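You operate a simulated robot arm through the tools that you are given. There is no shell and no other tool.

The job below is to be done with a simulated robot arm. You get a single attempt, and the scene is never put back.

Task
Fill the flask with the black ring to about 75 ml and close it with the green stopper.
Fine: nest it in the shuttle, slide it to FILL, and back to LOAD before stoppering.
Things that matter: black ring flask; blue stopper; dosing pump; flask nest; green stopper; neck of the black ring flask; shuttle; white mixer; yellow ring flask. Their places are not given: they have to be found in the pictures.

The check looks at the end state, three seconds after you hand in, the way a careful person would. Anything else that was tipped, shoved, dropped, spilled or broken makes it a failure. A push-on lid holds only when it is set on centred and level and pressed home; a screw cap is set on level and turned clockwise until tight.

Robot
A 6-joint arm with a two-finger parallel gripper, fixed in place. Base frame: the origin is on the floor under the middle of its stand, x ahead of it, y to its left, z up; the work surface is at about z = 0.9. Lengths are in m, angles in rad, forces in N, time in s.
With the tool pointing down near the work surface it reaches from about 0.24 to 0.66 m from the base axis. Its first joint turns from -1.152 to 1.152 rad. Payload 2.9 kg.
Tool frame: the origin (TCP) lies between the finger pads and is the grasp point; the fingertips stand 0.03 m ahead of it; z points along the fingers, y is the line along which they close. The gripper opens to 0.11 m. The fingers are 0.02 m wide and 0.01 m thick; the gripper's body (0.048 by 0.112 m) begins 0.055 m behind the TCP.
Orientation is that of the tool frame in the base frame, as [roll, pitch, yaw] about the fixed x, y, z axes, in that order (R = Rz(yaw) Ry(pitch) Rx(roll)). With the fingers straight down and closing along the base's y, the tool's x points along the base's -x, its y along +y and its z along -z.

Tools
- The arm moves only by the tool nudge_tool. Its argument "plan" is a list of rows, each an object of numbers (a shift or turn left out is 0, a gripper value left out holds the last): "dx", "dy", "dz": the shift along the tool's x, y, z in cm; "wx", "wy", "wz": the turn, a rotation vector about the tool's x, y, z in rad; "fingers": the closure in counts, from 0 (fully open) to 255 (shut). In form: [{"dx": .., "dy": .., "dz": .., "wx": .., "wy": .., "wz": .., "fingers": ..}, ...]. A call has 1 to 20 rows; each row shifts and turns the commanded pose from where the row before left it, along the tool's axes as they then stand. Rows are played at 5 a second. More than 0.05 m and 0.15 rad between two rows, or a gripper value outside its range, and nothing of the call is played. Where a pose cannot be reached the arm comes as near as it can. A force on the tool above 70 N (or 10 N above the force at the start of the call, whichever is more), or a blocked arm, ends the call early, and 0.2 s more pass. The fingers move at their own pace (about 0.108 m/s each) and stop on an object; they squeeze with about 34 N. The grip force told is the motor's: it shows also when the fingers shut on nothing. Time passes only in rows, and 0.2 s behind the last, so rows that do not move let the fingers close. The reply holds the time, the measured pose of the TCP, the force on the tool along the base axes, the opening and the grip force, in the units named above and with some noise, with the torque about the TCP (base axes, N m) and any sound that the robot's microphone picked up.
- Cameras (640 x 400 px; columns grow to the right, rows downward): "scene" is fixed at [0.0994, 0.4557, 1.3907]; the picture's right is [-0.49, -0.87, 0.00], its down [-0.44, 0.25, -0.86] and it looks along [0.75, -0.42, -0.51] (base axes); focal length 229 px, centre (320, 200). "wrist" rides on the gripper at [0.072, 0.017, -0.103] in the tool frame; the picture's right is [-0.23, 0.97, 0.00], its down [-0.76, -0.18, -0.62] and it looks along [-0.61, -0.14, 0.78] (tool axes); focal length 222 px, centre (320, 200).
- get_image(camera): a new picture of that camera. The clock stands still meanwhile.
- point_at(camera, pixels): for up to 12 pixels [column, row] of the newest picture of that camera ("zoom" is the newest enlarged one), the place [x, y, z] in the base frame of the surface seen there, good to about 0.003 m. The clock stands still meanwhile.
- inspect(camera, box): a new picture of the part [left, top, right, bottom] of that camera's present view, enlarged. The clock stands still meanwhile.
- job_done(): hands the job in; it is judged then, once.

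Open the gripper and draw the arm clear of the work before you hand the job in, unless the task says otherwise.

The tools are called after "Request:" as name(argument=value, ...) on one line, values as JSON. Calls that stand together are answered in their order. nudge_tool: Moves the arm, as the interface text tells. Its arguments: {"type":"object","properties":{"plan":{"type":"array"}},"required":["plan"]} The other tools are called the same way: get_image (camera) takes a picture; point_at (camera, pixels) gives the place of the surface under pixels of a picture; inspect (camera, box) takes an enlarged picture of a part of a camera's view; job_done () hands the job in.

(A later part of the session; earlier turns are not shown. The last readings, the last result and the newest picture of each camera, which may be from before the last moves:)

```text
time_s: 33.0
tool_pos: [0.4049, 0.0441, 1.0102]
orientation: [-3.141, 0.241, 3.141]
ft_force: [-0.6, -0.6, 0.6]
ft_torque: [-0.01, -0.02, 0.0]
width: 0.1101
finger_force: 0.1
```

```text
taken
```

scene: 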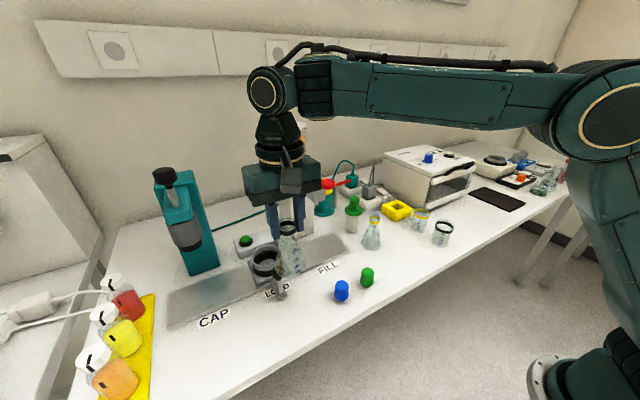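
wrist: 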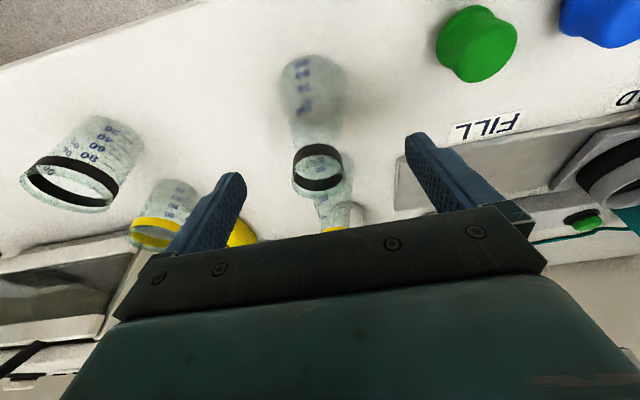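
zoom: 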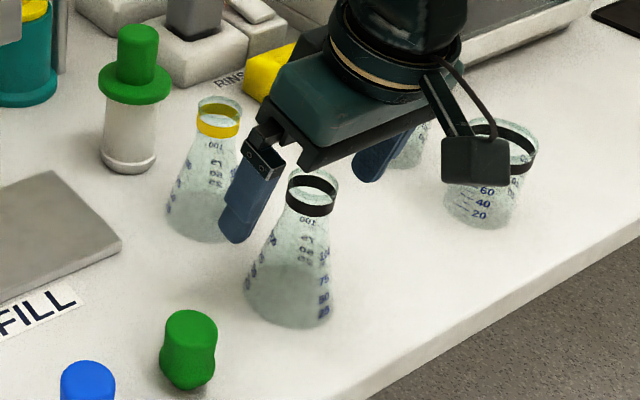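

The tool now leans outward with the neck between the fingers. I close on the neck again in steps.

Request:
nudge_tool(plan=[{"fingers": 100}, {"fingers": 150}, {"fingers": 170}, {"fingers": 180}, {"fingers": 200}, {"fingers": 255}, {}, {}])

Request:
inspect(camera="scene", box=[350, 190, 450, 290])

Request:
inspect(camera="wrist", box=[240, 80, 400, 220])

```text
time_s: 34.8
tool_pos: [0.4052, 0.0447, 1.0095]
orientation: [3.141, 0.24, 3.141]
ft_force: [-1.0, -0.1, 0.5]
ft_torque: [0.03, 0.01, -0.01]
width: 0.0335
finger_force: 34.4
```

```text
4.00 times, centred on (400, 240) of scene
```

zoom: 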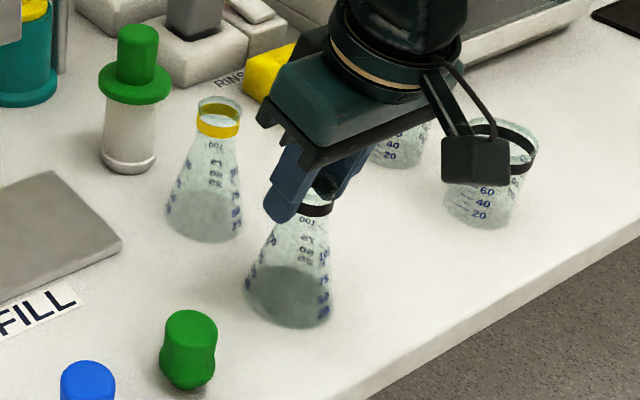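

```text
2.86 times, centred on (320, 150) of wrist
```

zoom: 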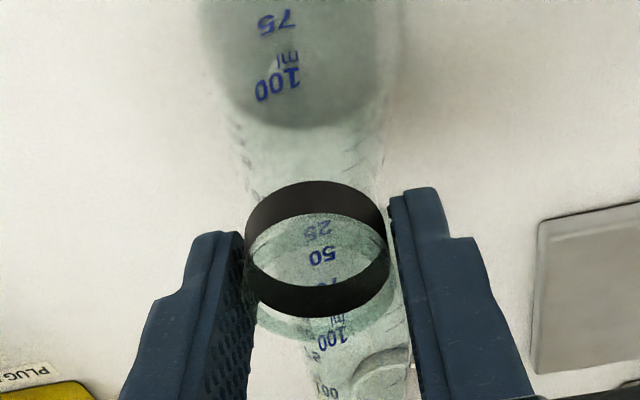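

The neck is held at 0.0335 with 34 N. I lift straight up in base z (combined tool x and z rows because of the lean) and carry it along +y again.

Request:
nudge_tool(plan=[{"dx": -0.119, "dz": -0.486}, {"dx": -0.238, "dz": -0.971}, {"dx": -0.357, "dz": -1.457}, {"dx": -0.476, "dz": -1.942}, {}])

Request:
inspect(camera="scene", box=[350, 180, 450, 280])

```text
time_s: 36.0
tool_pos: [0.4039, 0.0443, 1.0602]
orientation: [3.141, 0.24, -3.141]
ft_force: [0.3, 0.4, -1.1]
ft_torque: [-0.04, 0.0, -0.04]
width: 0.0335
finger_force: 34.7
```

```text
4.00 times, centred on (400, 230) of scene
```

zoom: 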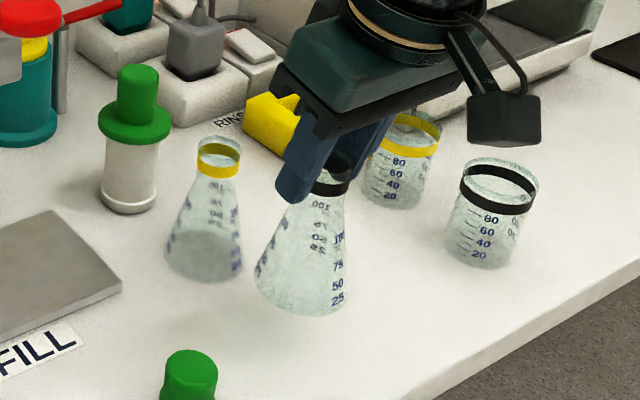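

The flask is upright in the leaned grip. I raise to z about 1.15 and carry it in +y to the nest's line.

Request:
nudge_tool(plan=[{"dx": -0.476, "dz": -1.942}, {"dx": -0.714, "dz": -2.913}, {"dx": -0.714, "dz": -2.913}, {"dx": -0.238, "dz": -0.971}, {"dy": 1.5}, {"dy": 3}, {"dy": 3}, {"dy": 3}, {"dy": 3}, {"dy": 3}, {"dy": 3}, {"dy": 3}, {"dy": 3}, {"dy": 3}, {"dy": 2.2}, {"dy": 1}, {}])

Request:
get_image(camera="scene")

```text
time_s: 39.6
tool_pos: [0.4039, 0.3628, 1.1495]
orientation: [-3.141, 0.242, -3.141]
ft_force: [-0.5, 0.0, -0.6]
ft_torque: [-0.02, -0.01, -0.02]
width: 0.0334
finger_force: 33.9
```

```text
taken
```

scene: 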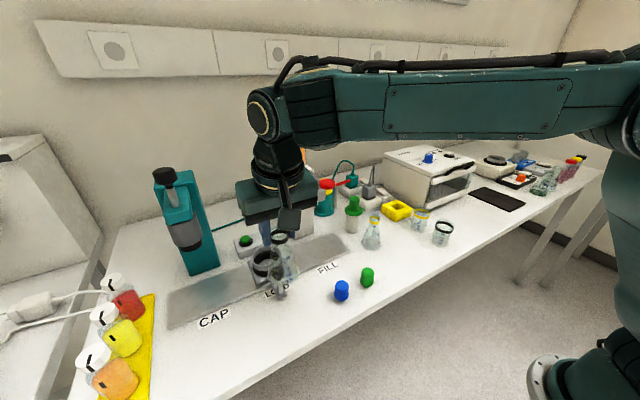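

It is in line with the nest at z 1.15. I move in over the knob to x≈0.49, lower slightly, then continue to the nest centre.

Request:
nudge_tool(plan=[{"dx": -0.971, "dz": 0.238}, {"dx": -1.942, "dz": 0.476}, {"dx": -2.428, "dz": 0.595}, {"dx": -2.428, "dz": 0.595}, {"dx": -0.971, "dz": 0.238}, {"dx": 0.238, "dz": 0.971}, {"dx": 0.357, "dz": 1.457}, {"dx": 0.357, "dz": 1.457}, {}])

Request:
nudge_tool(plan=[{"dx": -0.971, "dz": 0.238}, {"dx": -1.457, "dz": 0.357}, {"dx": -1.457, "dz": 0.357}, {"dx": -0.971, "dz": 0.238}, {}])

Request:
get_image(camera="wrist")

Request:
inspect(camera="scene", box=[210, 190, 330, 310])

```text
time_s: 41.6
tool_pos: [0.4924, 0.368, 1.1097]
orientation: [-3.141, 0.24, 3.141]
ft_force: [-0.3, 0.3, 0.5]
ft_torque: [0.03, 0.03, 0.0]
width: 0.0337
finger_force: 33.6
out of reach, approached as far as the arm can: row 5, 8
```

```text
time_s: 42.8
tool_pos: [0.5194, 0.3687, 1.1078]
orientation: [-3.141, 0.242, -3.141]
ft_force: [0.8, -0.3, -0.3]
ft_torque: [-0.02, -0.03, 0.02]
width: 0.0334
finger_force: 33.8
out of reach, approached as far as the arm can: row 3, 4
```

```text
taken
```

wrist: 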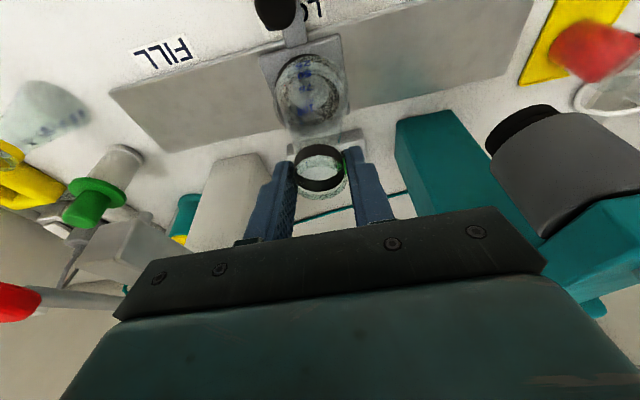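

```text
3.33 times, centred on (270, 250) of scene
```

zoom: 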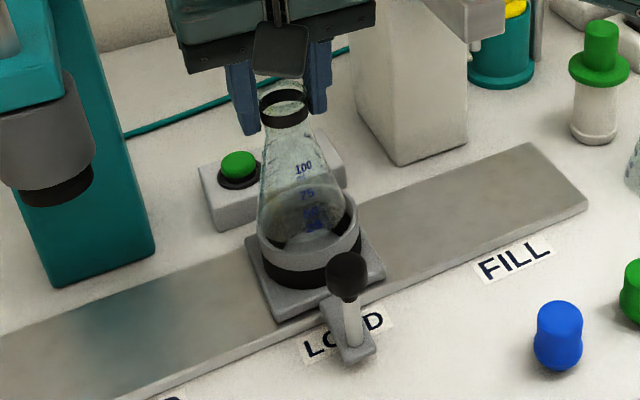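

The reach limit seems unchanged by the lean (stopped at (0.519, 0.369, 1.108)). I look at the whole arm to understand what limits it.

Request:
get_image(camera="scene")

```text
taken
```

scene: 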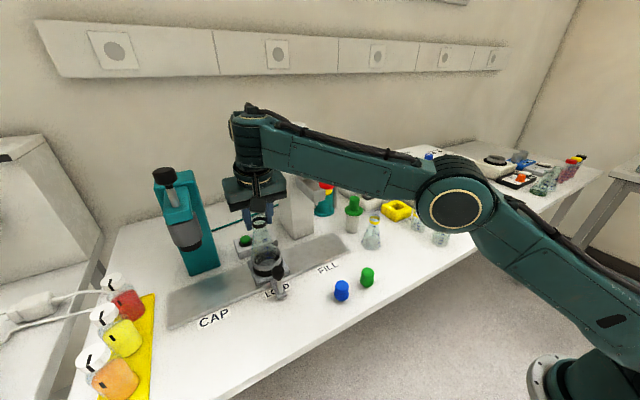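

The arm is nearly stretched, but an earlier row was flagged well inside reach, so the flag may come from step-wise solving rather than a hard limit. I try again in smaller steps toward the nest centre while correcting y.

Request:
nudge_tool(plan=[{"dx": -0.486, "dz": 0.119, "dy": -0.2}, {}, {"dx": -0.486, "dz": 0.119, "dy": -0.2}, {}, {}])

```text
time_s: 44.0
tool_pos: [0.5254, 0.3684, 1.1036]
orientation: [3.138, 0.241, -3.142]
ft_force: [0.8, -0.1, -0.6]
ft_torque: [0.0, 0.0, 0.01]
width: 0.0331
finger_force: 33.4
out of reach, approached as far as the arm can: row 3
```

The arm gave way sideways this time, so the lean being out of the arm's own plane seems to strain a wrist joint. I back off 1.5 cm and turn the tool about the vertical by about 0.58 rad so the lean points along the arm's radial direction. The flask just spins about its own axis.

Request:
nudge_tool(plan=[{"dx": 0.728, "dz": -0.178, "dy": -0.2}, {"dx": 0.728, "dz": -0.178, "dy": -0.2}, {"wx": -0.0276, "wz": -0.1126}, {"wx": -0.0276, "wz": -0.1126}, {"wx": -0.0276, "wz": -0.1126}, {"wx": -0.0276, "wz": -0.1126}, {"wx": -0.0276, "wz": -0.1126}, {}])

Request:
inspect(camera="scene", box=[210, 190, 330, 310])

```text
time_s: 45.8
tool_pos: [0.513, 0.3659, 1.1063]
orientation: [-3.141, 0.24, -2.561]
ft_force: [-0.6, -0.3, -0.9]
ft_torque: [0.02, -0.02, 0.0]
width: 0.0335
finger_force: 33.9
out of reach, approached as far as the arm can: row 7
```

```text
3.33 times, centred on (270, 250) of scene
```

zoom: 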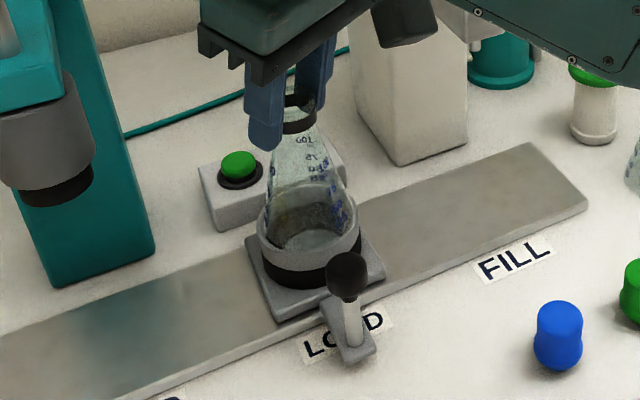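

Still flagged at a radius of 0.63 m, so I measure the arm's elbow, shoulder and wrist in the scene picture to understand the limiting joint.

Request:
get_image(camera="scene")

```text
taken
```

scene: 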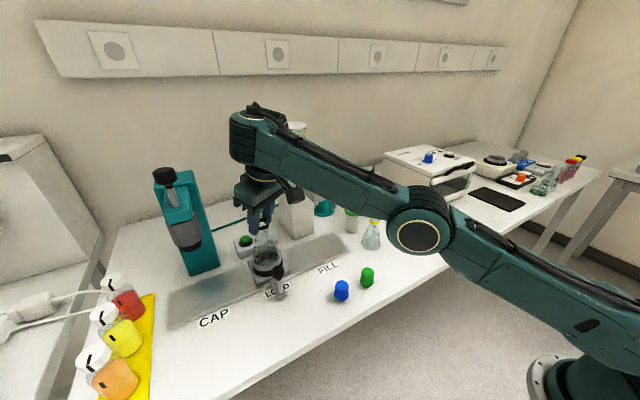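

Request:
point_at(camera="scene", pixels=[[415, 233], [340, 175], [270, 140], [245, 130], [500, 270], [580, 315], [620, 340], [245, 155], [255, 185], [550, 390]])

```text
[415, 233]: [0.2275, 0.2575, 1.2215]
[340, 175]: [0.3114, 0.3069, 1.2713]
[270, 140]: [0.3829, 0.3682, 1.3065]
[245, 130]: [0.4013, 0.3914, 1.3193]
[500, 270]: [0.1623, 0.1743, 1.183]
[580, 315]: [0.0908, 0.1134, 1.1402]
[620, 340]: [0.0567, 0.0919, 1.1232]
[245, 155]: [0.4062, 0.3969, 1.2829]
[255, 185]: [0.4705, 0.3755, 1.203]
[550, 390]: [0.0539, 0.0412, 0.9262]
```

I want to judge whether the elbow is truly straight here, so I enlarge the arm and take points along both links.

Request:
inspect(camera="scene", box=[220, 90, 640, 400])

```text
1.29 times, centred on (430, 245) of scene
```

zoom: 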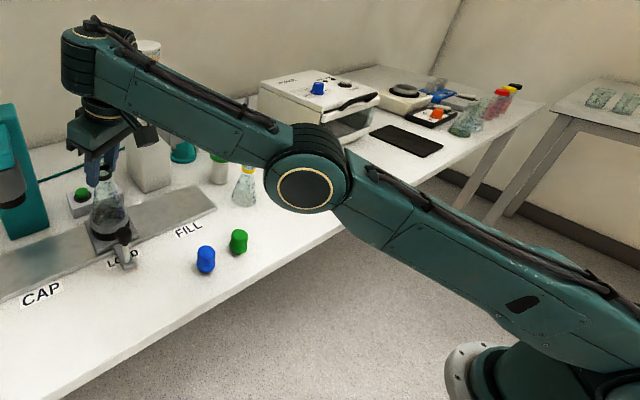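

The links are collinear, yet the wrist flipped. Near full stretch the forearm's slope matches my lean, which is a wrist singularity, and my sideways lean made the wrist swap sides and lose about 0.1 m of reach. The fix is to retrace my path so it unflips, then lean exactly in the arm's radial plane. First I undo the yaw.

Request:
nudge_tool(plan=[{"wx": 0.0276, "wz": 0.1126}, {"wx": 0.0276, "wz": 0.1126}, {"wx": 0.0276, "wz": 0.1126}, {"wx": 0.0276, "wz": 0.1126}, {"wx": 0.0276, "wz": 0.1126}, {}])

Request:
get_image(camera="scene")

```text
time_s: 47.2
tool_pos: [0.5126, 0.3676, 1.106]
orientation: [-3.142, 0.242, -3.141]
ft_force: [-0.4, 0.0, -1.3]
ft_torque: [0.01, 0.01, -0.01]
width: 0.0335
finger_force: 34.1
```

```text
taken
```

scene: 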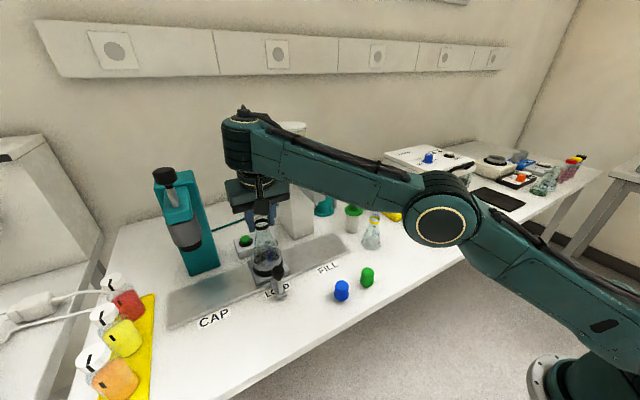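

Next I raise while easing back, then retract over the knob along the same line as before.

Request:
nudge_tool(plan=[{"dx": 0.345, "dz": -1.114}, {"dx": 0.031, "dz": -1.552}, {"dx": 0.0, "dz": -1.0}, {"dx": 0.238, "dz": -1.2}, {}])

```text
time_s: 48.4
tool_pos: [0.4905, 0.3682, 1.1397]
orientation: [3.139, 0.24, -3.14]
ft_force: [0.2, -0.1, -0.1]
ft_torque: [-0.04, 0.01, -0.04]
width: 0.0334
finger_force: 34.4
out of reach, approached as far as the arm can: row 3, 4
```

The base is at about z 1.03, clear above the knob. I continue retracting in x.

Request:
nudge_tool(plan=[{"dx": 0.971, "dz": -0.238}, {"dx": 0.85, "dz": -0.72}, {"dx": 1.942, "dz": -0.476}, {"dx": 1.942, "dz": -0.476}, {"dx": 1.942, "dz": -0.476}, {"dx": 0.971, "dz": -0.238}, {}])

Request:
get_image(camera="scene")

```text
time_s: 50.0
tool_pos: [0.4188, 0.3879, 1.1649]
orientation: [-3.137, 0.237, 3.14]
ft_force: [-0.5, -0.5, -1.7]
ft_torque: [-0.04, 0.0, -0.02]
width: 0.0335
finger_force: 34.4
out of reach, approached as far as the arm can: row 3, 4, 5, 6
```

```text
taken
```

scene: 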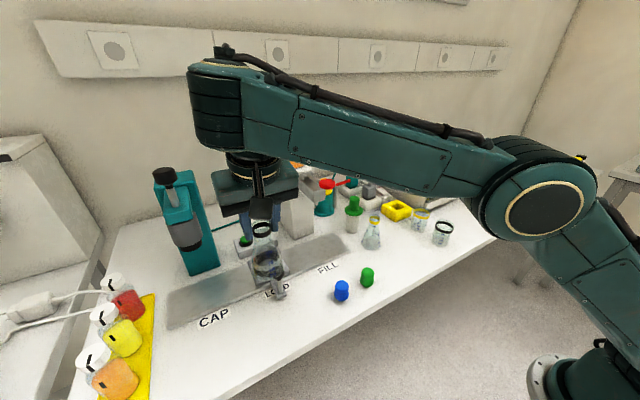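

Now there is sideways drift and more flags, so I check the position of elbow and wrist housing to see whether joint 1 or the wrist is at a limit.

Request:
point_at(camera="scene", pixels=[[545, 205], [450, 165], [350, 130], [270, 110], [215, 105], [245, 165], [255, 185], [600, 270], [215, 130], [250, 195]])

Request:
get_image(camera="wrist")

Request:
inspect(camera="scene", box=[170, 40, 350, 300])

```text
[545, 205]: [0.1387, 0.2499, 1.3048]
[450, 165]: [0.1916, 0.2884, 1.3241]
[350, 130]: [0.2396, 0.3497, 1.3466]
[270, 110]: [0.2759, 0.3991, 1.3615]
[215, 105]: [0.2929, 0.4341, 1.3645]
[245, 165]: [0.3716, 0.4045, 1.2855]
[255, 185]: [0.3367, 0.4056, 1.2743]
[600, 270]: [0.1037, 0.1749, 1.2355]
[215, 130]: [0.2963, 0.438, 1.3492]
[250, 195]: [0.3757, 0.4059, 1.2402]
```

```text
taken
```

wrist: 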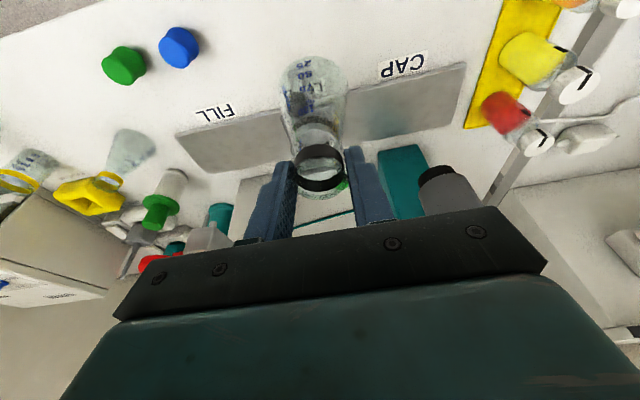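

```text
1.54 times, centred on (260, 170) of scene
```

zoom: 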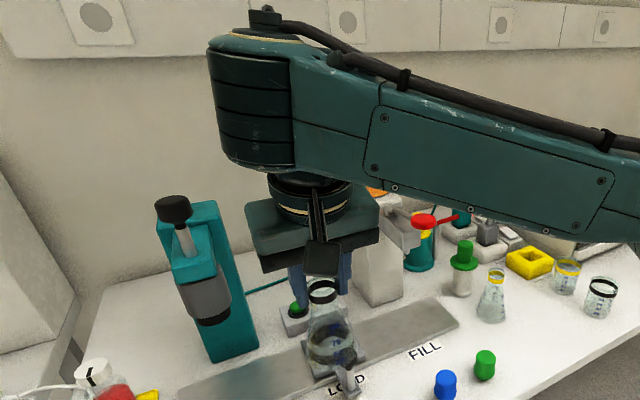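

The wrist joint is partway through swinging back (about -60° now), so it only needs slower moves. I continue retracting in smaller steps with pauses and bring y back.

Request:
nudge_tool(plan=[{"dx": 0.971, "dz": -0.238, "dy": -0.5}, {}, {"dx": 0.971, "dz": -0.238, "dy": -0.5}, {}, {"dx": 0.971, "dz": -0.238, "dy": -0.5}, {}, {"dx": 0.971, "dz": -0.238, "dy": -0.5}, {}, {"dx": 0.971, "dz": -0.238, "dy": -0.5}, {}, {}])

Request:
get_image(camera="scene")

```text
time_s: 52.4
tool_pos: [0.3847, 0.3836, 1.1896]
orientation: [-3.14, 0.238, -3.141]
ft_force: [0.5, 0.0, -0.6]
ft_torque: [0.04, 0.04, 0.02]
width: 0.0331
finger_force: 34.3
out of reach, approached as far as the arm can: row 1, 3, 5, 7, 9
```

```text
taken
```

scene: 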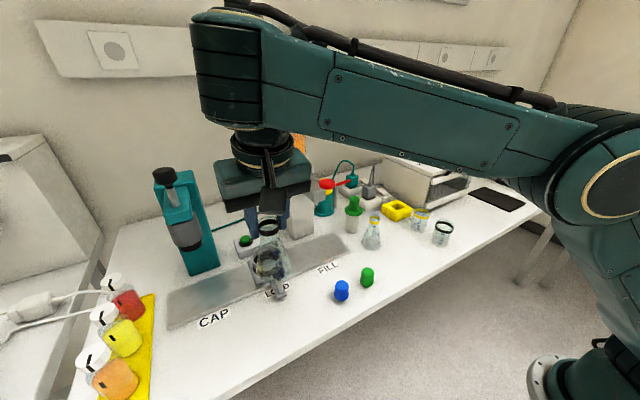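

The motion keeps being deflected, so I measure the links again here to see which joint is limiting.

Request:
point_at(camera="scene", pixels=[[612, 190], [500, 125], [400, 100], [300, 75], [225, 75], [225, 50], [225, 100], [262, 155], [255, 175], [600, 260]])

Request:
inspect(camera="scene", box=[170, 0, 350, 300])

```text
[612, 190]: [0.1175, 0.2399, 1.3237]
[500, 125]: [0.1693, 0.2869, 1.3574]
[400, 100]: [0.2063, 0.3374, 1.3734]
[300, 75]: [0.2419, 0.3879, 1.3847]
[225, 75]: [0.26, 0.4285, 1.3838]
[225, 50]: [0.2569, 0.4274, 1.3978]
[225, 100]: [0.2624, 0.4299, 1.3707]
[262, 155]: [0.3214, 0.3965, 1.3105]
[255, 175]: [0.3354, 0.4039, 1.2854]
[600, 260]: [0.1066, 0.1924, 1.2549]
```

```text
1.33 times, centred on (260, 150) of scene
```

zoom: 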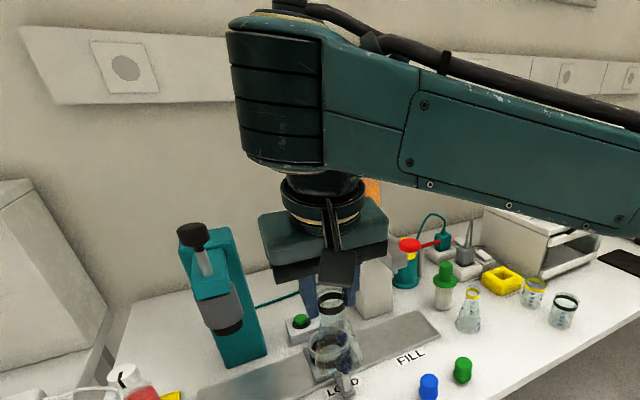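

The wrist is close to its singular alignment (about 12° off), which makes it sluggish. I increase the tool's tilt (more lean in +x, slightly +y) at this height to move away from the alignment and swing the wrist joint back. The empty flask tips only about 17° with it, high above everything.

Request:
nudge_tool(plan=[{"wx": -0.03, "wy": -0.06}, {"wx": -0.03, "wy": -0.06}, {}, {"wx": -0.03, "wy": -0.06}, {"wx": -0.03, "wy": -0.06}, {}, {}])

Request:
get_image(camera="scene")

```text
time_s: 54.0
tool_pos: [0.4116, 0.4255, 1.2398]
orientation: [3.016, 0.479, 3.126]
ft_force: [0.6, 0.3, -1.3]
ft_torque: [0.0, 0.03, 0.01]
width: 0.0329
finger_force: 33.7
out of reach, approached as far as the arm can: row 1, 2, 4, 5
```

```text
taken
```

scene: 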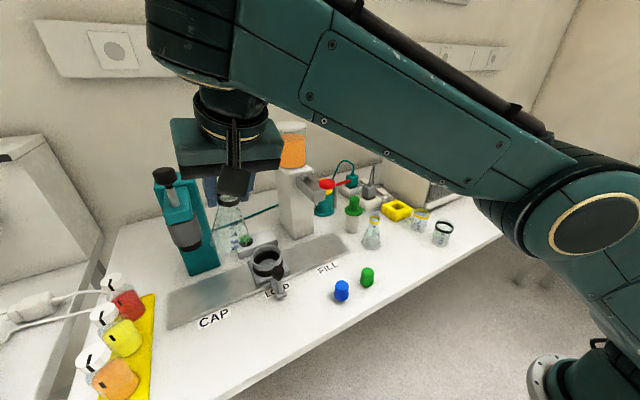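

Orientation was followed but the position drifted, as if one wrist joint is held. I measure the forearm again to compute the wrist angles.

Request:
point_at(camera="scene", pixels=[[590, 220], [500, 150], [400, 100], [300, 50], [190, 40], [190, 20], [190, 60], [225, 120], [225, 145], [240, 175], [620, 275]])

Request:
inspect(camera="scene", box=[130, 0, 330, 270])

```text
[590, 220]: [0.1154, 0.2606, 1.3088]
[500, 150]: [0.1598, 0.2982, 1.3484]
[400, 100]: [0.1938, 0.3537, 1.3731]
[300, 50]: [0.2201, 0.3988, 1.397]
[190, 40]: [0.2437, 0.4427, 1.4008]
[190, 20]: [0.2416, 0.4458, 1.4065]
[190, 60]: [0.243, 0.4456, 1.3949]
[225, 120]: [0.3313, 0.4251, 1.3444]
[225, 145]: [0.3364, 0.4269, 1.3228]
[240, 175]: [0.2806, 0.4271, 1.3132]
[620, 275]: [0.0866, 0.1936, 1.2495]
```

```text
1.48 times, centred on (230, 135) of scene
```

zoom: 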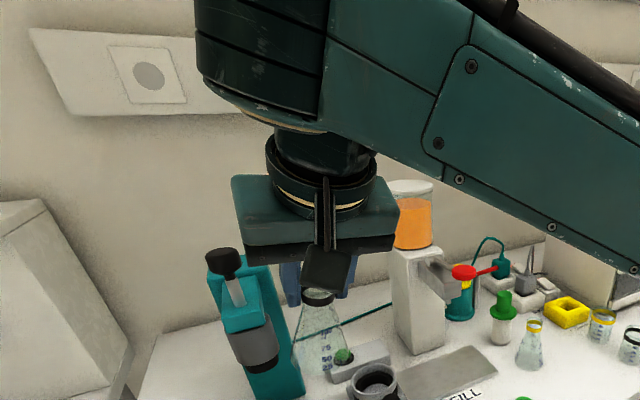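

The wrist's first joint appears stuck about 90° to the side. I first move the hand into open space (toward -y, high), then restore the vertical tool there, watching for drift.

Request:
nudge_tool(plan=[{"dy": -2}, {"dy": -2}, {"dy": -2}, {"dy": -2}, {"dy": -2}, {}])

Request:
get_image(camera="scene")

```text
time_s: 55.4
tool_pos: [0.4435, 0.3616, 1.2718]
orientation: [3.017, 0.478, 3.127]
ft_force: [0.0, -0.7, -0.5]
ft_torque: [-0.01, 0.03, 0.02]
width: 0.0332
finger_force: 34.6
out of reach, approached as far as the arm can: row 1, 2, 3, 4, 5
```

```text
taken
```

scene: 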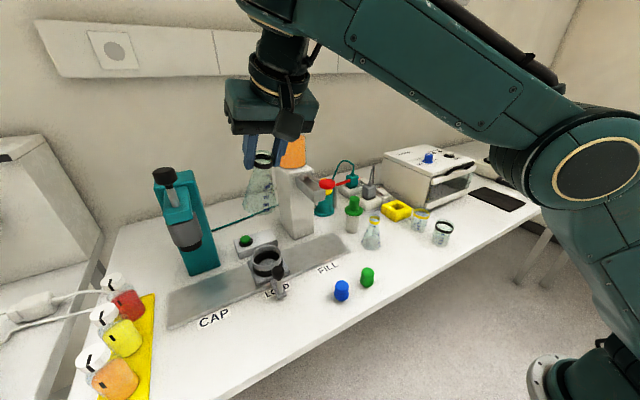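

The wrist moved more freely this time. I now take away the extra tilt again in small steps, to bring the flask upright.

Request:
nudge_tool(plan=[{"wx": 0.03, "wy": 0.06}, {"wx": 0.03, "wy": 0.06}, {}, {"wx": 0.03, "wy": 0.06}, {"wx": 0.03, "wy": 0.06}, {}, {}])

Request:
get_image(camera="scene")

```text
time_s: 57.0
tool_pos: [0.4304, 0.3663, 1.2613]
orientation: [3.043, 0.432, 3.13]
ft_force: [0.2, 0.0, -0.5]
ft_torque: [0.0, 0.02, -0.01]
width: 0.0332
finger_force: 34.4
out of reach, approached as far as the arm can: row 1, 2, 4, 5
```

```text
taken
```

scene: 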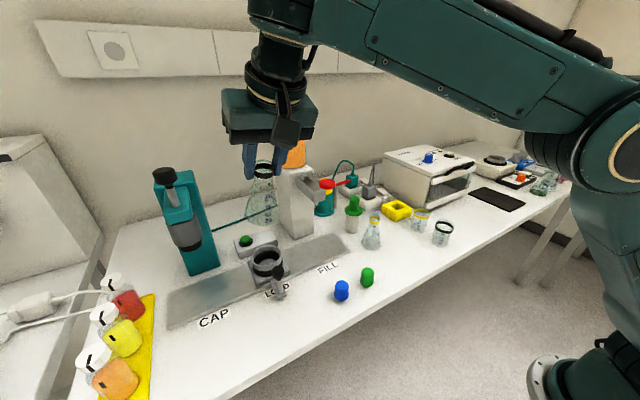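

Orientation is now resisted instead. I try retracting and lowering together (away from any stretch limit) to see if the arm follows there.

Request:
nudge_tool(plan=[{"dx": 1.327, "dy": -0.06, "dz": 0.486}, {}, {"dx": 1.327, "dy": -0.06, "dz": 0.486}, {}, {"dx": 1.327, "dy": -0.06, "dz": 0.486}, {}, {"dx": 1.327, "dy": -0.06, "dz": 0.486}, {}])

Request:
get_image(camera="scene")

```text
time_s: 58.8
tool_pos: [0.4075, 0.389, 1.2516]
orientation: [3.046, 0.428, 3.134]
ft_force: [0.1, 0.3, -0.4]
ft_torque: [0.04, 0.01, -0.04]
width: 0.0331
finger_force: 33.9
out of reach, approached as far as the arm can: row 1, 3, 5, 7
```

```text
taken
```

scene: 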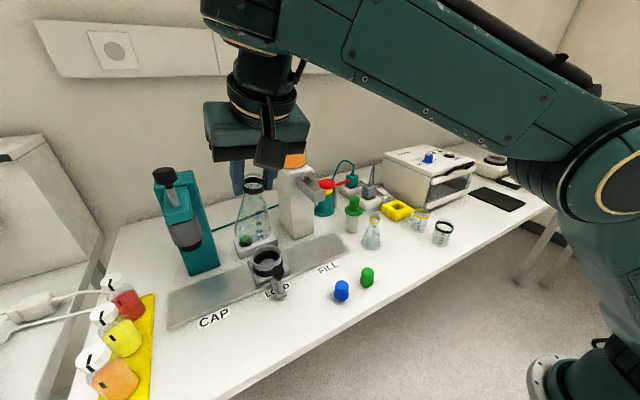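

I zoom on the wrist to see the joint arrangement directly before the next move.

Request:
inspect(camera="scene", box=[180, 0, 340, 200])

Request:
get_image(camera="wrist")

Request:
point_at(camera="scene", pixels=[[625, 185], [520, 120], [430, 80], [350, 40], [240, 10], [225, 20], [260, 70], [262, 95], [235, 130], [300, 125], [300, 70], [600, 300]])

```text
2.00 times, centred on (260, 100) of scene
```

zoom: 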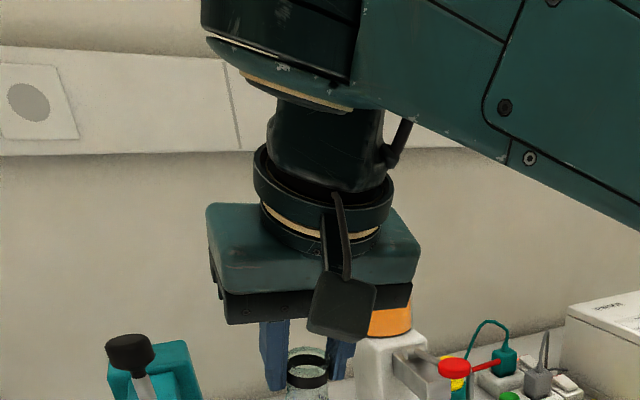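

```text
taken
```

wrist: 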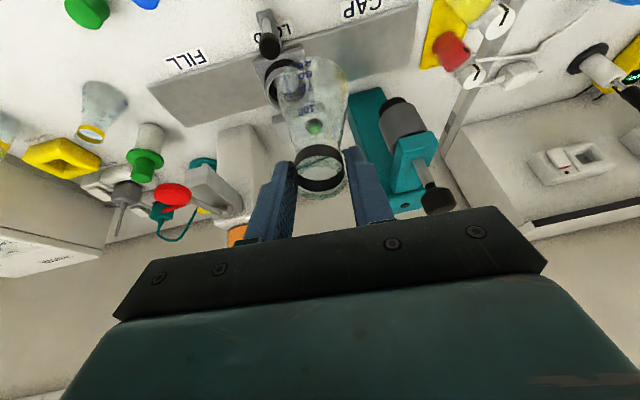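

```text
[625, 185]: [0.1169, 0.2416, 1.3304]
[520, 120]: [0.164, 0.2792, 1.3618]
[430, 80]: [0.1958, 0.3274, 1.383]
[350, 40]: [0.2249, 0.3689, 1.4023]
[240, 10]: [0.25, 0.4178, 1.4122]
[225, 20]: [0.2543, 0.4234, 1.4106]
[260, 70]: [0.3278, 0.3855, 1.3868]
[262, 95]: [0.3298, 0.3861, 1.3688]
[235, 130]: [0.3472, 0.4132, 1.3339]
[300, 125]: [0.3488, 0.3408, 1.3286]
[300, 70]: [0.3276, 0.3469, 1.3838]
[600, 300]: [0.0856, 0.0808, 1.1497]
```

The wrist shows a downward-pointing swivel at the forearm's end, now turned about 90° sideways. I test small turns to find the free direction, first a small yaw about the vertical.

Request:
nudge_tool(plan=[{"wx": 0.042, "wy": -0.009, "wz": 0.09}, {}])

Request:
nudge_tool(plan=[{"wx": -0.06}, {}])

Request:
nudge_tool(plan=[{"wy": -0.06}, {}])

```text
time_s: 59.4
tool_pos: [0.3986, 0.3916, 1.2442]
orientation: [3.045, 0.428, 3.031]
ft_force: [0.7, -0.5, -1.0]
ft_torque: [-0.01, -0.06, 0.03]
width: 0.0335
finger_force: 34.0
out of reach, approached as far as the arm can: row 1
```

```text
time_s: 60.0
tool_pos: [0.4043, 0.3986, 1.2548]
orientation: [2.985, 0.43, 3.032]
ft_force: [-1.0, 0.0, -1.1]
ft_torque: [-0.01, 0.0, 0.0]
width: 0.0331
finger_force: 34.1
out of reach, approached as far as the arm can: row 1
```

```text
time_s: 60.6
tool_pos: [0.4071, 0.405, 1.2622]
orientation: [2.983, 0.49, 3.02]
ft_force: [-0.4, -0.4, -0.2]
ft_torque: [0.0, 0.01, 0.0]
width: 0.0333
finger_force: 33.9
out of reach, approached as far as the arm can: row 1
```

Orientation is always met while the position gives way, so I test a pure spin about the tool's own axis in both directions, to see if the last joint is at a stop.

Request:
nudge_tool(plan=[{"wz": 0.1}, {}])

Request:
nudge_tool(plan=[{"wz": -0.1}, {}])

Request:
nudge_tool(plan=[{"wz": -0.1}, {}])

```text
time_s: 61.2
tool_pos: [0.4074, 0.4059, 1.2636]
orientation: [2.928, 0.471, 2.909]
ft_force: [-1.0, 0.8, -0.3]
ft_torque: [0.01, 0.01, 0.03]
width: 0.0331
finger_force: 34.2
```

```text
time_s: 61.8
tool_pos: [0.4065, 0.4049, 1.2626]
orientation: [2.98, 0.49, 3.022]
ft_force: [1.2, -0.4, -0.4]
ft_torque: [-0.01, 0.02, 0.02]
width: 0.0332
finger_force: 33.7
```

```text
time_s: 62.4
tool_pos: [0.4068, 0.4048, 1.2628]
orientation: [3.034, 0.501, 3.134]
ft_force: [0.4, 0.2, -0.5]
ft_torque: [0.03, -0.02, -0.02]
width: 0.0332
finger_force: 34.1
```

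The last joint spins freely, so the frozen motion is the wrist's pitch near its singularity. A free path is retracting while rising at constant orientation. I follow that to get clear before unwinding the wrist in open space.

Request:
nudge_tool(plan=[{"dx": 0.154, "dy": -0.856, "dz": -2.012}, {"dx": 0.154, "dy": -0.856, "dz": -2.012}, {"dx": 0.154, "dy": -0.856, "dz": -2.012}, {}])

```text
time_s: 63.4
tool_pos: [0.3701, 0.3725, 1.3019]
orientation: [3.027, 0.505, 3.135]
ft_force: [-0.1, 0.2, -1.0]
ft_torque: [0.01, 0.01, -0.01]
width: 0.0332
finger_force: 34.3
out of reach, approached as far as the arm can: row 2, 3
```

That direction is nearly free, so I continue with the slope adjusted to what the arm preferred.

Request:
nudge_tool(plan=[{"dx": 0.444, "dy": -1.022, "dz": -1.788}, {"dx": 0.444, "dy": -1.022, "dz": -1.788}, {"dx": 0.444, "dy": -1.022, "dz": -1.788}, {"dx": 0.444, "dy": -1.022, "dz": -1.788}, {}])

Request:
get_image(camera="scene")

```text
time_s: 64.6
tool_pos: [0.319, 0.3152, 1.3372]
orientation: [3.031, 0.508, 3.135]
ft_force: [0.9, 0.9, -0.4]
ft_torque: [-0.03, -0.02, 0.03]
width: 0.0333
finger_force: 34.0
out of reach, approached as far as the arm can: row 2, 3, 4
```

```text
taken
```

scene: 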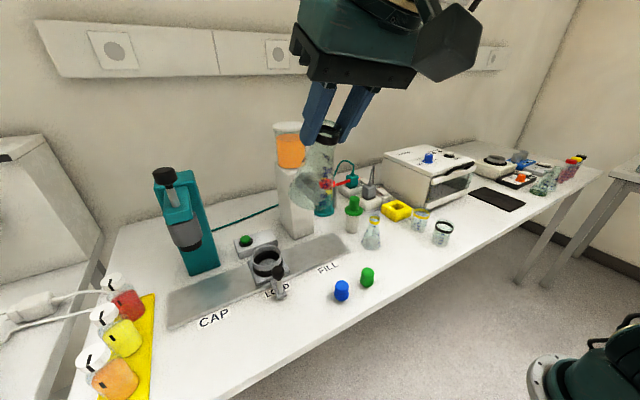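

The hand is now high and well retracted (r 0.45 m, z 1.34). I swing the whole arm toward the middle by turning only the base (moving and yawing together), away from the camera and pump.

Request:
nudge_tool(plan=[{"dx": -1.316, "dy": -1.73, "dz": 0.545, "wx": 0.0243, "wy": -0.0048, "wz": 0.0434}, {"dx": -2.632, "dy": -3.46, "dz": 1.09, "wx": 0.0486, "wy": -0.0096, "wz": 0.0868}, {"dx": -2.632, "dy": -3.46, "dz": 1.09, "wx": 0.0486, "wy": -0.0096, "wz": 0.0868}, {"dx": -2.632, "dy": -3.46, "dz": 1.09, "wx": 0.0486, "wy": -0.0096, "wz": 0.0868}, {"dx": -2.632, "dy": -3.46, "dz": 1.09, "wx": 0.0486, "wy": -0.0096, "wz": 0.0868}, {"dx": -1.316, "dy": -1.73, "dz": 0.545, "wx": 0.0243, "wy": -0.0048, "wz": 0.0434}, {}])

Request:
get_image(camera="scene")

```text
time_s: 66.2
tool_pos: [0.4322, 0.1242, 1.3373]
orientation: [3.032, 0.505, 2.631]
ft_force: [-0.6, -0.1, -0.9]
ft_torque: [0.03, 0.01, 0.0]
width: 0.0332
finger_force: 34.3
```

```text
taken
```

scene: 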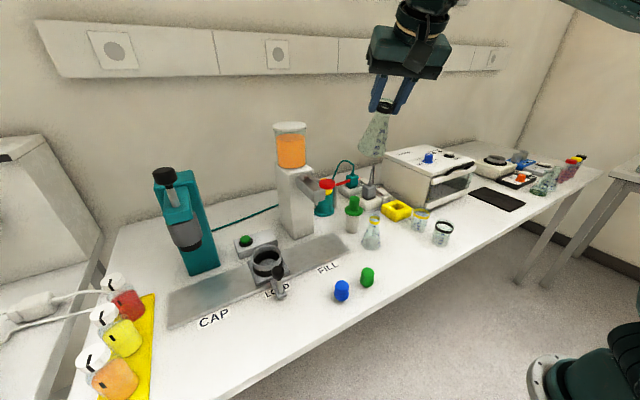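

The base swing worked without flags, so the hand is in open space. Now I tip the tool further sideways (pure turn of the middle wrist joint) to get away from the singular alignment.

Request:
nudge_tool(plan=[{"wx": 0.0743, "wy": -0.0669}, {"wx": 0.0743, "wy": -0.0669}, {"wx": 0.0743, "wy": -0.0669}, {}])

Request:
get_image(camera="scene")

```text
time_s: 67.2
tool_pos: [0.4311, 0.1079, 1.3056]
orientation: [-3.028, 0.705, 2.636]
ft_force: [0.2, 0.8, -0.6]
ft_torque: [0.0, 0.01, -0.06]
width: 0.033
finger_force: 34.3
out of reach, approached as far as the arm can: row 1, 2, 3
```

```text
taken
```

scene: 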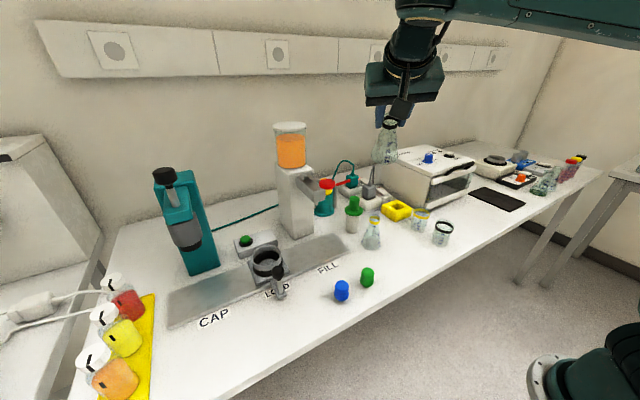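

The drift persists even with more tilt. I test a pure in-plane outward pitch at this location to see how the arm responds there.

Request:
nudge_tool(plan=[{"wx": -0.083, "wy": -0.0556}, {}, {}])

Request:
nudge_tool(plan=[{"wx": -0.083, "wy": -0.0556}, {}, {}])

Request:
get_image(camera="scene")

```text
time_s: 68.0
tool_pos: [0.4311, 0.1092, 1.3077]
orientation: [-3.104, 0.76, 2.64]
ft_force: [0.2, -0.1, -1.2]
ft_torque: [0.02, 0.0, -0.01]
width: 0.033
finger_force: 34.4
```

```text
time_s: 68.8
tool_pos: [0.4306, 0.1081, 1.3073]
orientation: [3.094, 0.816, 2.644]
ft_force: [0.0, 0.6, -0.7]
ft_torque: [0.02, 0.05, 0.02]
width: 0.0332
finger_force: 33.4
```

```text
taken
```

scene: 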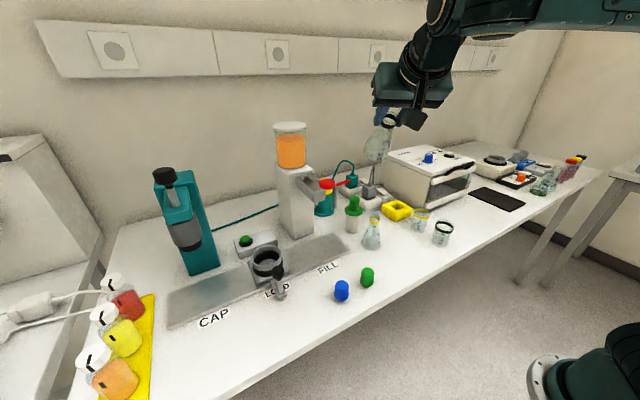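

Both rows were followed exactly: the swivel came off its stop. I continue unwinding by removing the sideways tilt while keeping the outward pitch, which should bring the swivel back to centre.

Request:
nudge_tool(plan=[{"wx": -0.0746, "wy": 0.0698}, {"wx": -0.0746, "wy": 0.0698}, {"wx": -0.0746, "wy": 0.0698}, {"wx": -0.0746, "wy": 0.0698}, {"wx": -0.0746, "wy": 0.0698}, {}])

Request:
get_image(camera="scene")

```text
time_s: 70.2
tool_pos: [0.4299, 0.1088, 1.3074]
orientation: [2.773, 0.475, 2.73]
ft_force: [-0.3, 0.5, -1.2]
ft_torque: [-0.02, 0.05, -0.04]
width: 0.0331
finger_force: 33.8
```

```text
taken
```

scene: 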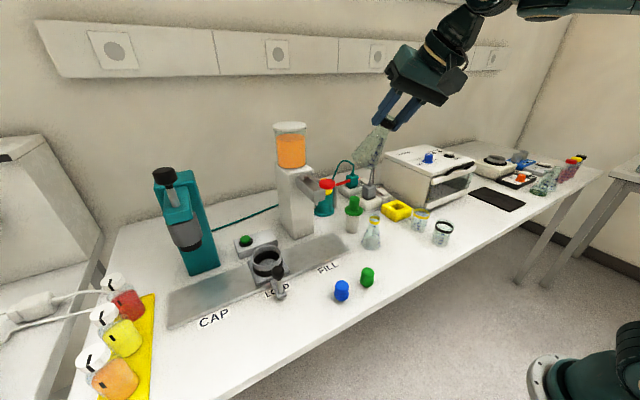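

All rows were followed and the position held. Now I spin the tool so its closing axis is level and the lean points exactly along the arm's radial direction.

Request:
nudge_tool(plan=[{"wx": 0.0097, "wy": 0.0165, "wz": -0.115}, {"wx": 0.0097, "wy": 0.0165, "wz": -0.115}, {"wx": 0.0097, "wy": 0.0165, "wz": -0.115}, {"wx": 0.0097, "wy": 0.0165, "wz": -0.115}, {"wx": 0.0097, "wy": 0.0165, "wz": -0.115}, {}])

Request:
get_image(camera="scene")

```text
time_s: 71.6
tool_pos: [0.4307, 0.1081, 1.3068]
orientation: [-3.14, 0.501, -2.891]
ft_force: [-0.6, -0.9, -0.3]
ft_torque: [0.0, 0.02, 0.03]
width: 0.0334
finger_force: 34.4
```

```text
taken
```

scene: 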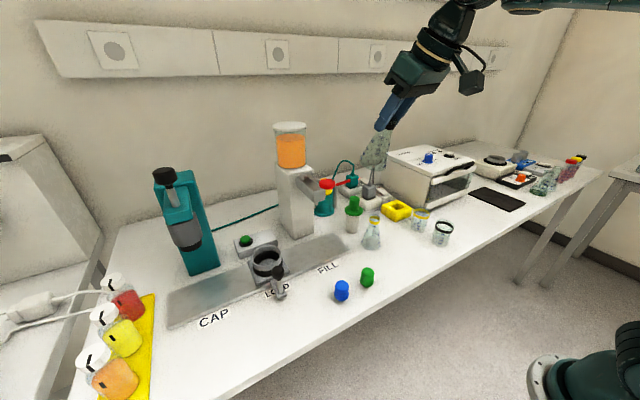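

The tool is level sideways again and leans 0.5 rad outward. I reduce the lean in-plane to 0.24 rad, where the flask should be upright.

Request:
nudge_tool(plan=[{"wy": 0.13}, {"wy": 0.131}, {}])

Request:
get_image(camera="scene")

```text
time_s: 72.4
tool_pos: [0.4301, 0.1098, 1.3074]
orientation: [-3.141, 0.238, -2.893]
ft_force: [-0.3, 0.4, -0.1]
ft_torque: [0.0, 0.03, 0.02]
width: 0.0332
finger_force: 34.7
```

```text
taken
```

scene: 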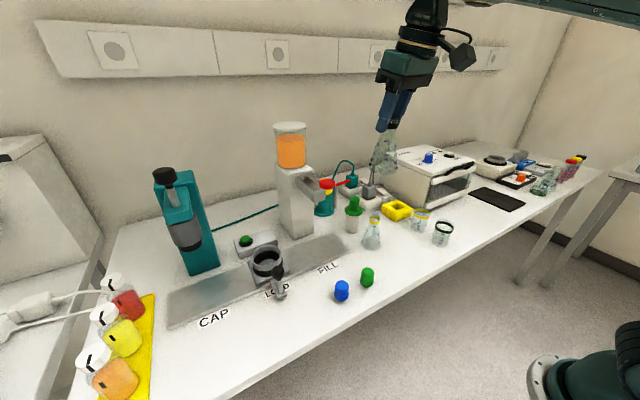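

No flags. I zoom to see whether the flask hangs upright and still sits well in the fingers.

Request:
inspect(camera="scene", box=[340, 20, 470, 190])

Request:
get_image(camera="wrist")

```text
2.35 times, centred on (405, 105) of scene
```

zoom: 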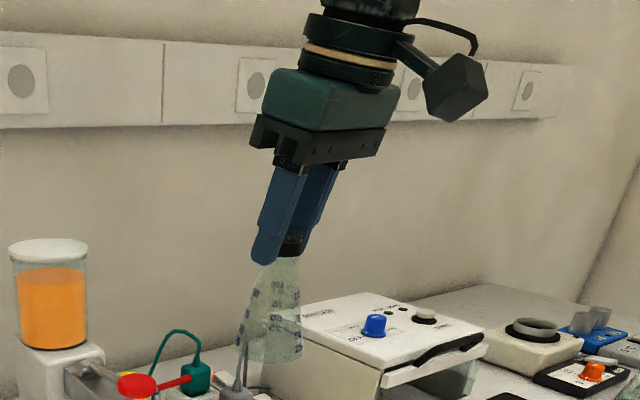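

```text
taken
```

wrist: 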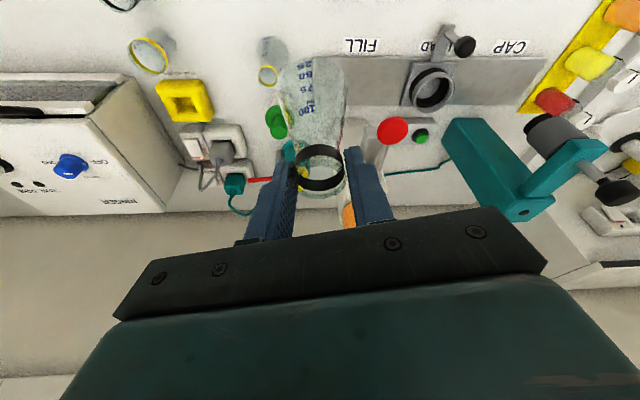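

The flask is upright (its projected axis matches the picture) and the wrist is unwound. I now lower straight down here to z≈1.155, which also moves the wrist away from its singular alignment.

Request:
nudge_tool(plan=[{"dx": 0.357, "dz": 1.457}, {"dx": 0.595, "dz": 2.428}, {"dx": 0.595, "dz": 2.428}, {"dx": 0.595, "dz": 2.428}, {"dx": 0.595, "dz": 2.428}, {"dx": 0.595, "dz": 2.428}, {"dx": 0.238, "dz": 0.971}, {}])

Request:
get_image(camera="scene")

```text
time_s: 74.2
tool_pos: [0.4299, 0.109, 1.1565]
orientation: [-3.14, 0.24, -2.893]
ft_force: [0.0, 0.9, 0.3]
ft_torque: [0.0, 0.02, -0.03]
width: 0.0332
finger_force: 34.1
```

```text
taken
```

scene: 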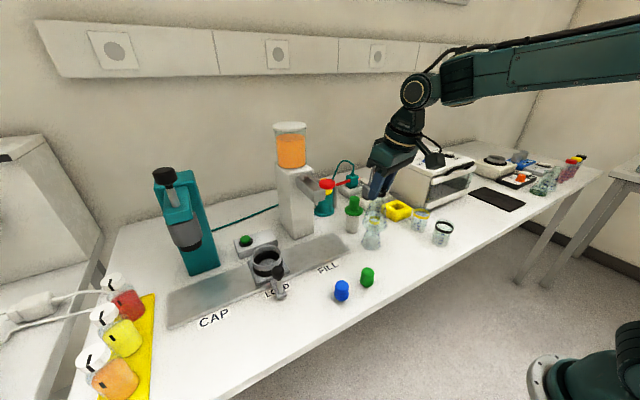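

The circle of the pitch joint faces the camera again, so the wrist is in its good configuration. I swing the base by +0.33 rad (moving and yawing together) to point at the nest.

Request:
nudge_tool(plan=[{"dx": 0.024, "dy": 1.475, "dz": -0.006, "wx": -0.0079, "wz": -0.0323}, {"dx": 0.095, "dy": 2.95, "dz": -0.023, "wx": -0.0158, "wz": -0.0646}, {"dx": 0.095, "dy": 2.95, "dz": -0.023, "wx": -0.0158, "wz": -0.0646}, {"dx": 0.095, "dy": 2.95, "dz": -0.023, "wx": -0.0158, "wz": -0.0646}, {"dx": 0.095, "dy": 2.95, "dz": -0.023, "wx": -0.0158, "wz": -0.0646}, {"dx": 0.024, "dy": 1.475, "dz": -0.006, "wx": -0.0079, "wz": -0.0323}, {}])

Request:
get_image(camera="scene")

```text
time_s: 75.8
tool_pos: [0.3723, 0.2444, 1.1567]
orientation: [-3.14, 0.239, -2.558]
ft_force: [0.1, 0.6, 0.1]
ft_torque: [0.0, 0.02, 0.02]
width: 0.0331
finger_force: 34.4
```

```text
taken
```

scene: 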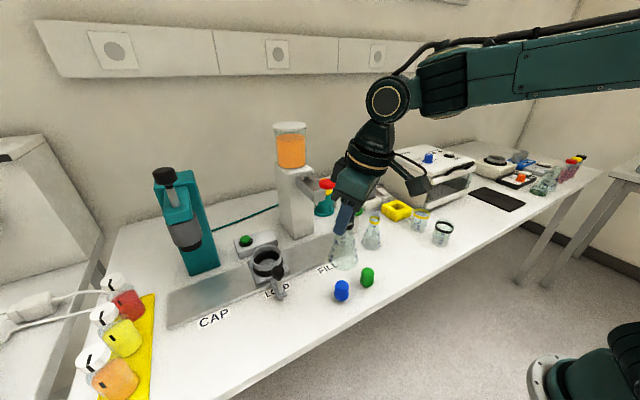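

It points at the nest (azimuth 0.581). I extend radially outward, first 12 cm, with the flask base still above the knob's height.

Request:
nudge_tool(plan=[{"dx": -0.971, "dz": 0.238}, {"dx": -1.942, "dz": 0.476}, {"dx": -1.942, "dz": 0.476}, {"dx": -1.942, "dz": 0.476}, {"dx": -1.942, "dz": 0.476}, {"dx": -1.942, "dz": 0.476}, {"dx": -0.971, "dz": 0.238}, {}])

Request:
get_image(camera="scene")

Request:
get_image(camera="wrist")

```text
time_s: 77.6
tool_pos: [0.4716, 0.3095, 1.1566]
orientation: [3.141, 0.24, -2.562]
ft_force: [0.7, 0.7, -1.0]
ft_torque: [0.01, -0.02, -0.01]
width: 0.0328
finger_force: 34.4
```

```text
taken
```

scene: 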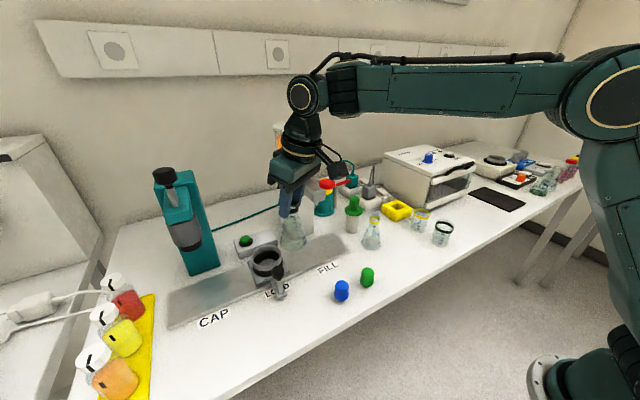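

```text
taken
```

wrist: 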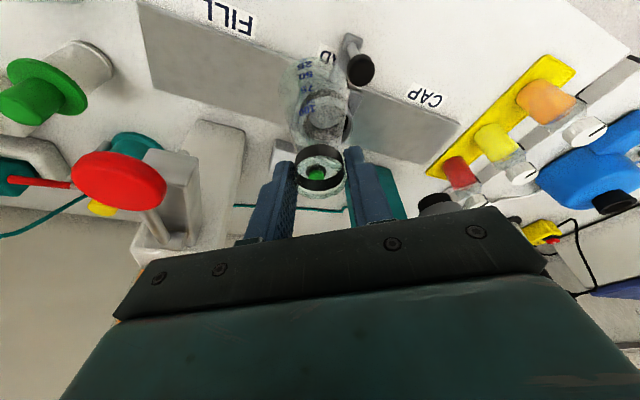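

All rows followed with margin. I go on outward the remaining 9 cm while coming down about 3 cm, stopping above the nest.

Request:
nudge_tool(plan=[{"dx": -0.971, "dz": 0.238}, {"dx": -1.942, "dz": 0.476}, {"dx": -1.942, "dz": 0.476}, {"dx": -0.733, "dz": 1.209}, {"dx": -0.733, "dz": 1.209}, {"dx": -0.733, "dz": 1.209}, {"dx": -0.971, "dz": 0.238}, {"dx": -0.3, "dz": 0.0735}, {}])

Request:
get_image(camera="scene")

Request:
get_image(camera="wrist")

```text
time_s: 79.6
tool_pos: [0.5506, 0.3598, 1.1268]
orientation: [3.141, 0.24, -2.56]
ft_force: [0.1, -0.8, -0.7]
ft_torque: [-0.01, -0.03, -0.02]
width: 0.0331
finger_force: 34.6
```

```text
taken
```

scene: 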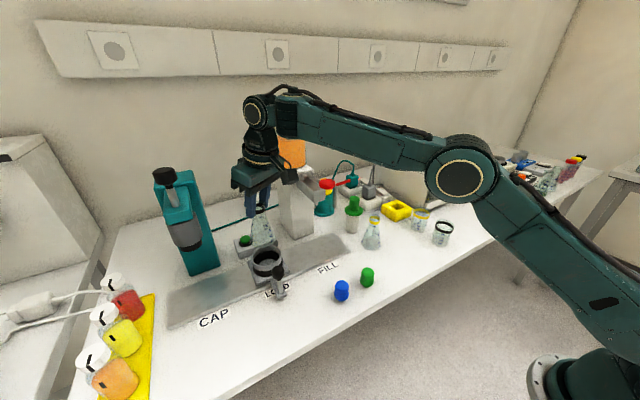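

```text
taken
```

wrist: 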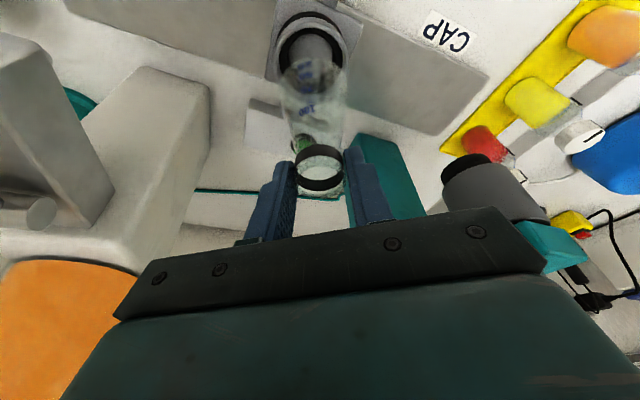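

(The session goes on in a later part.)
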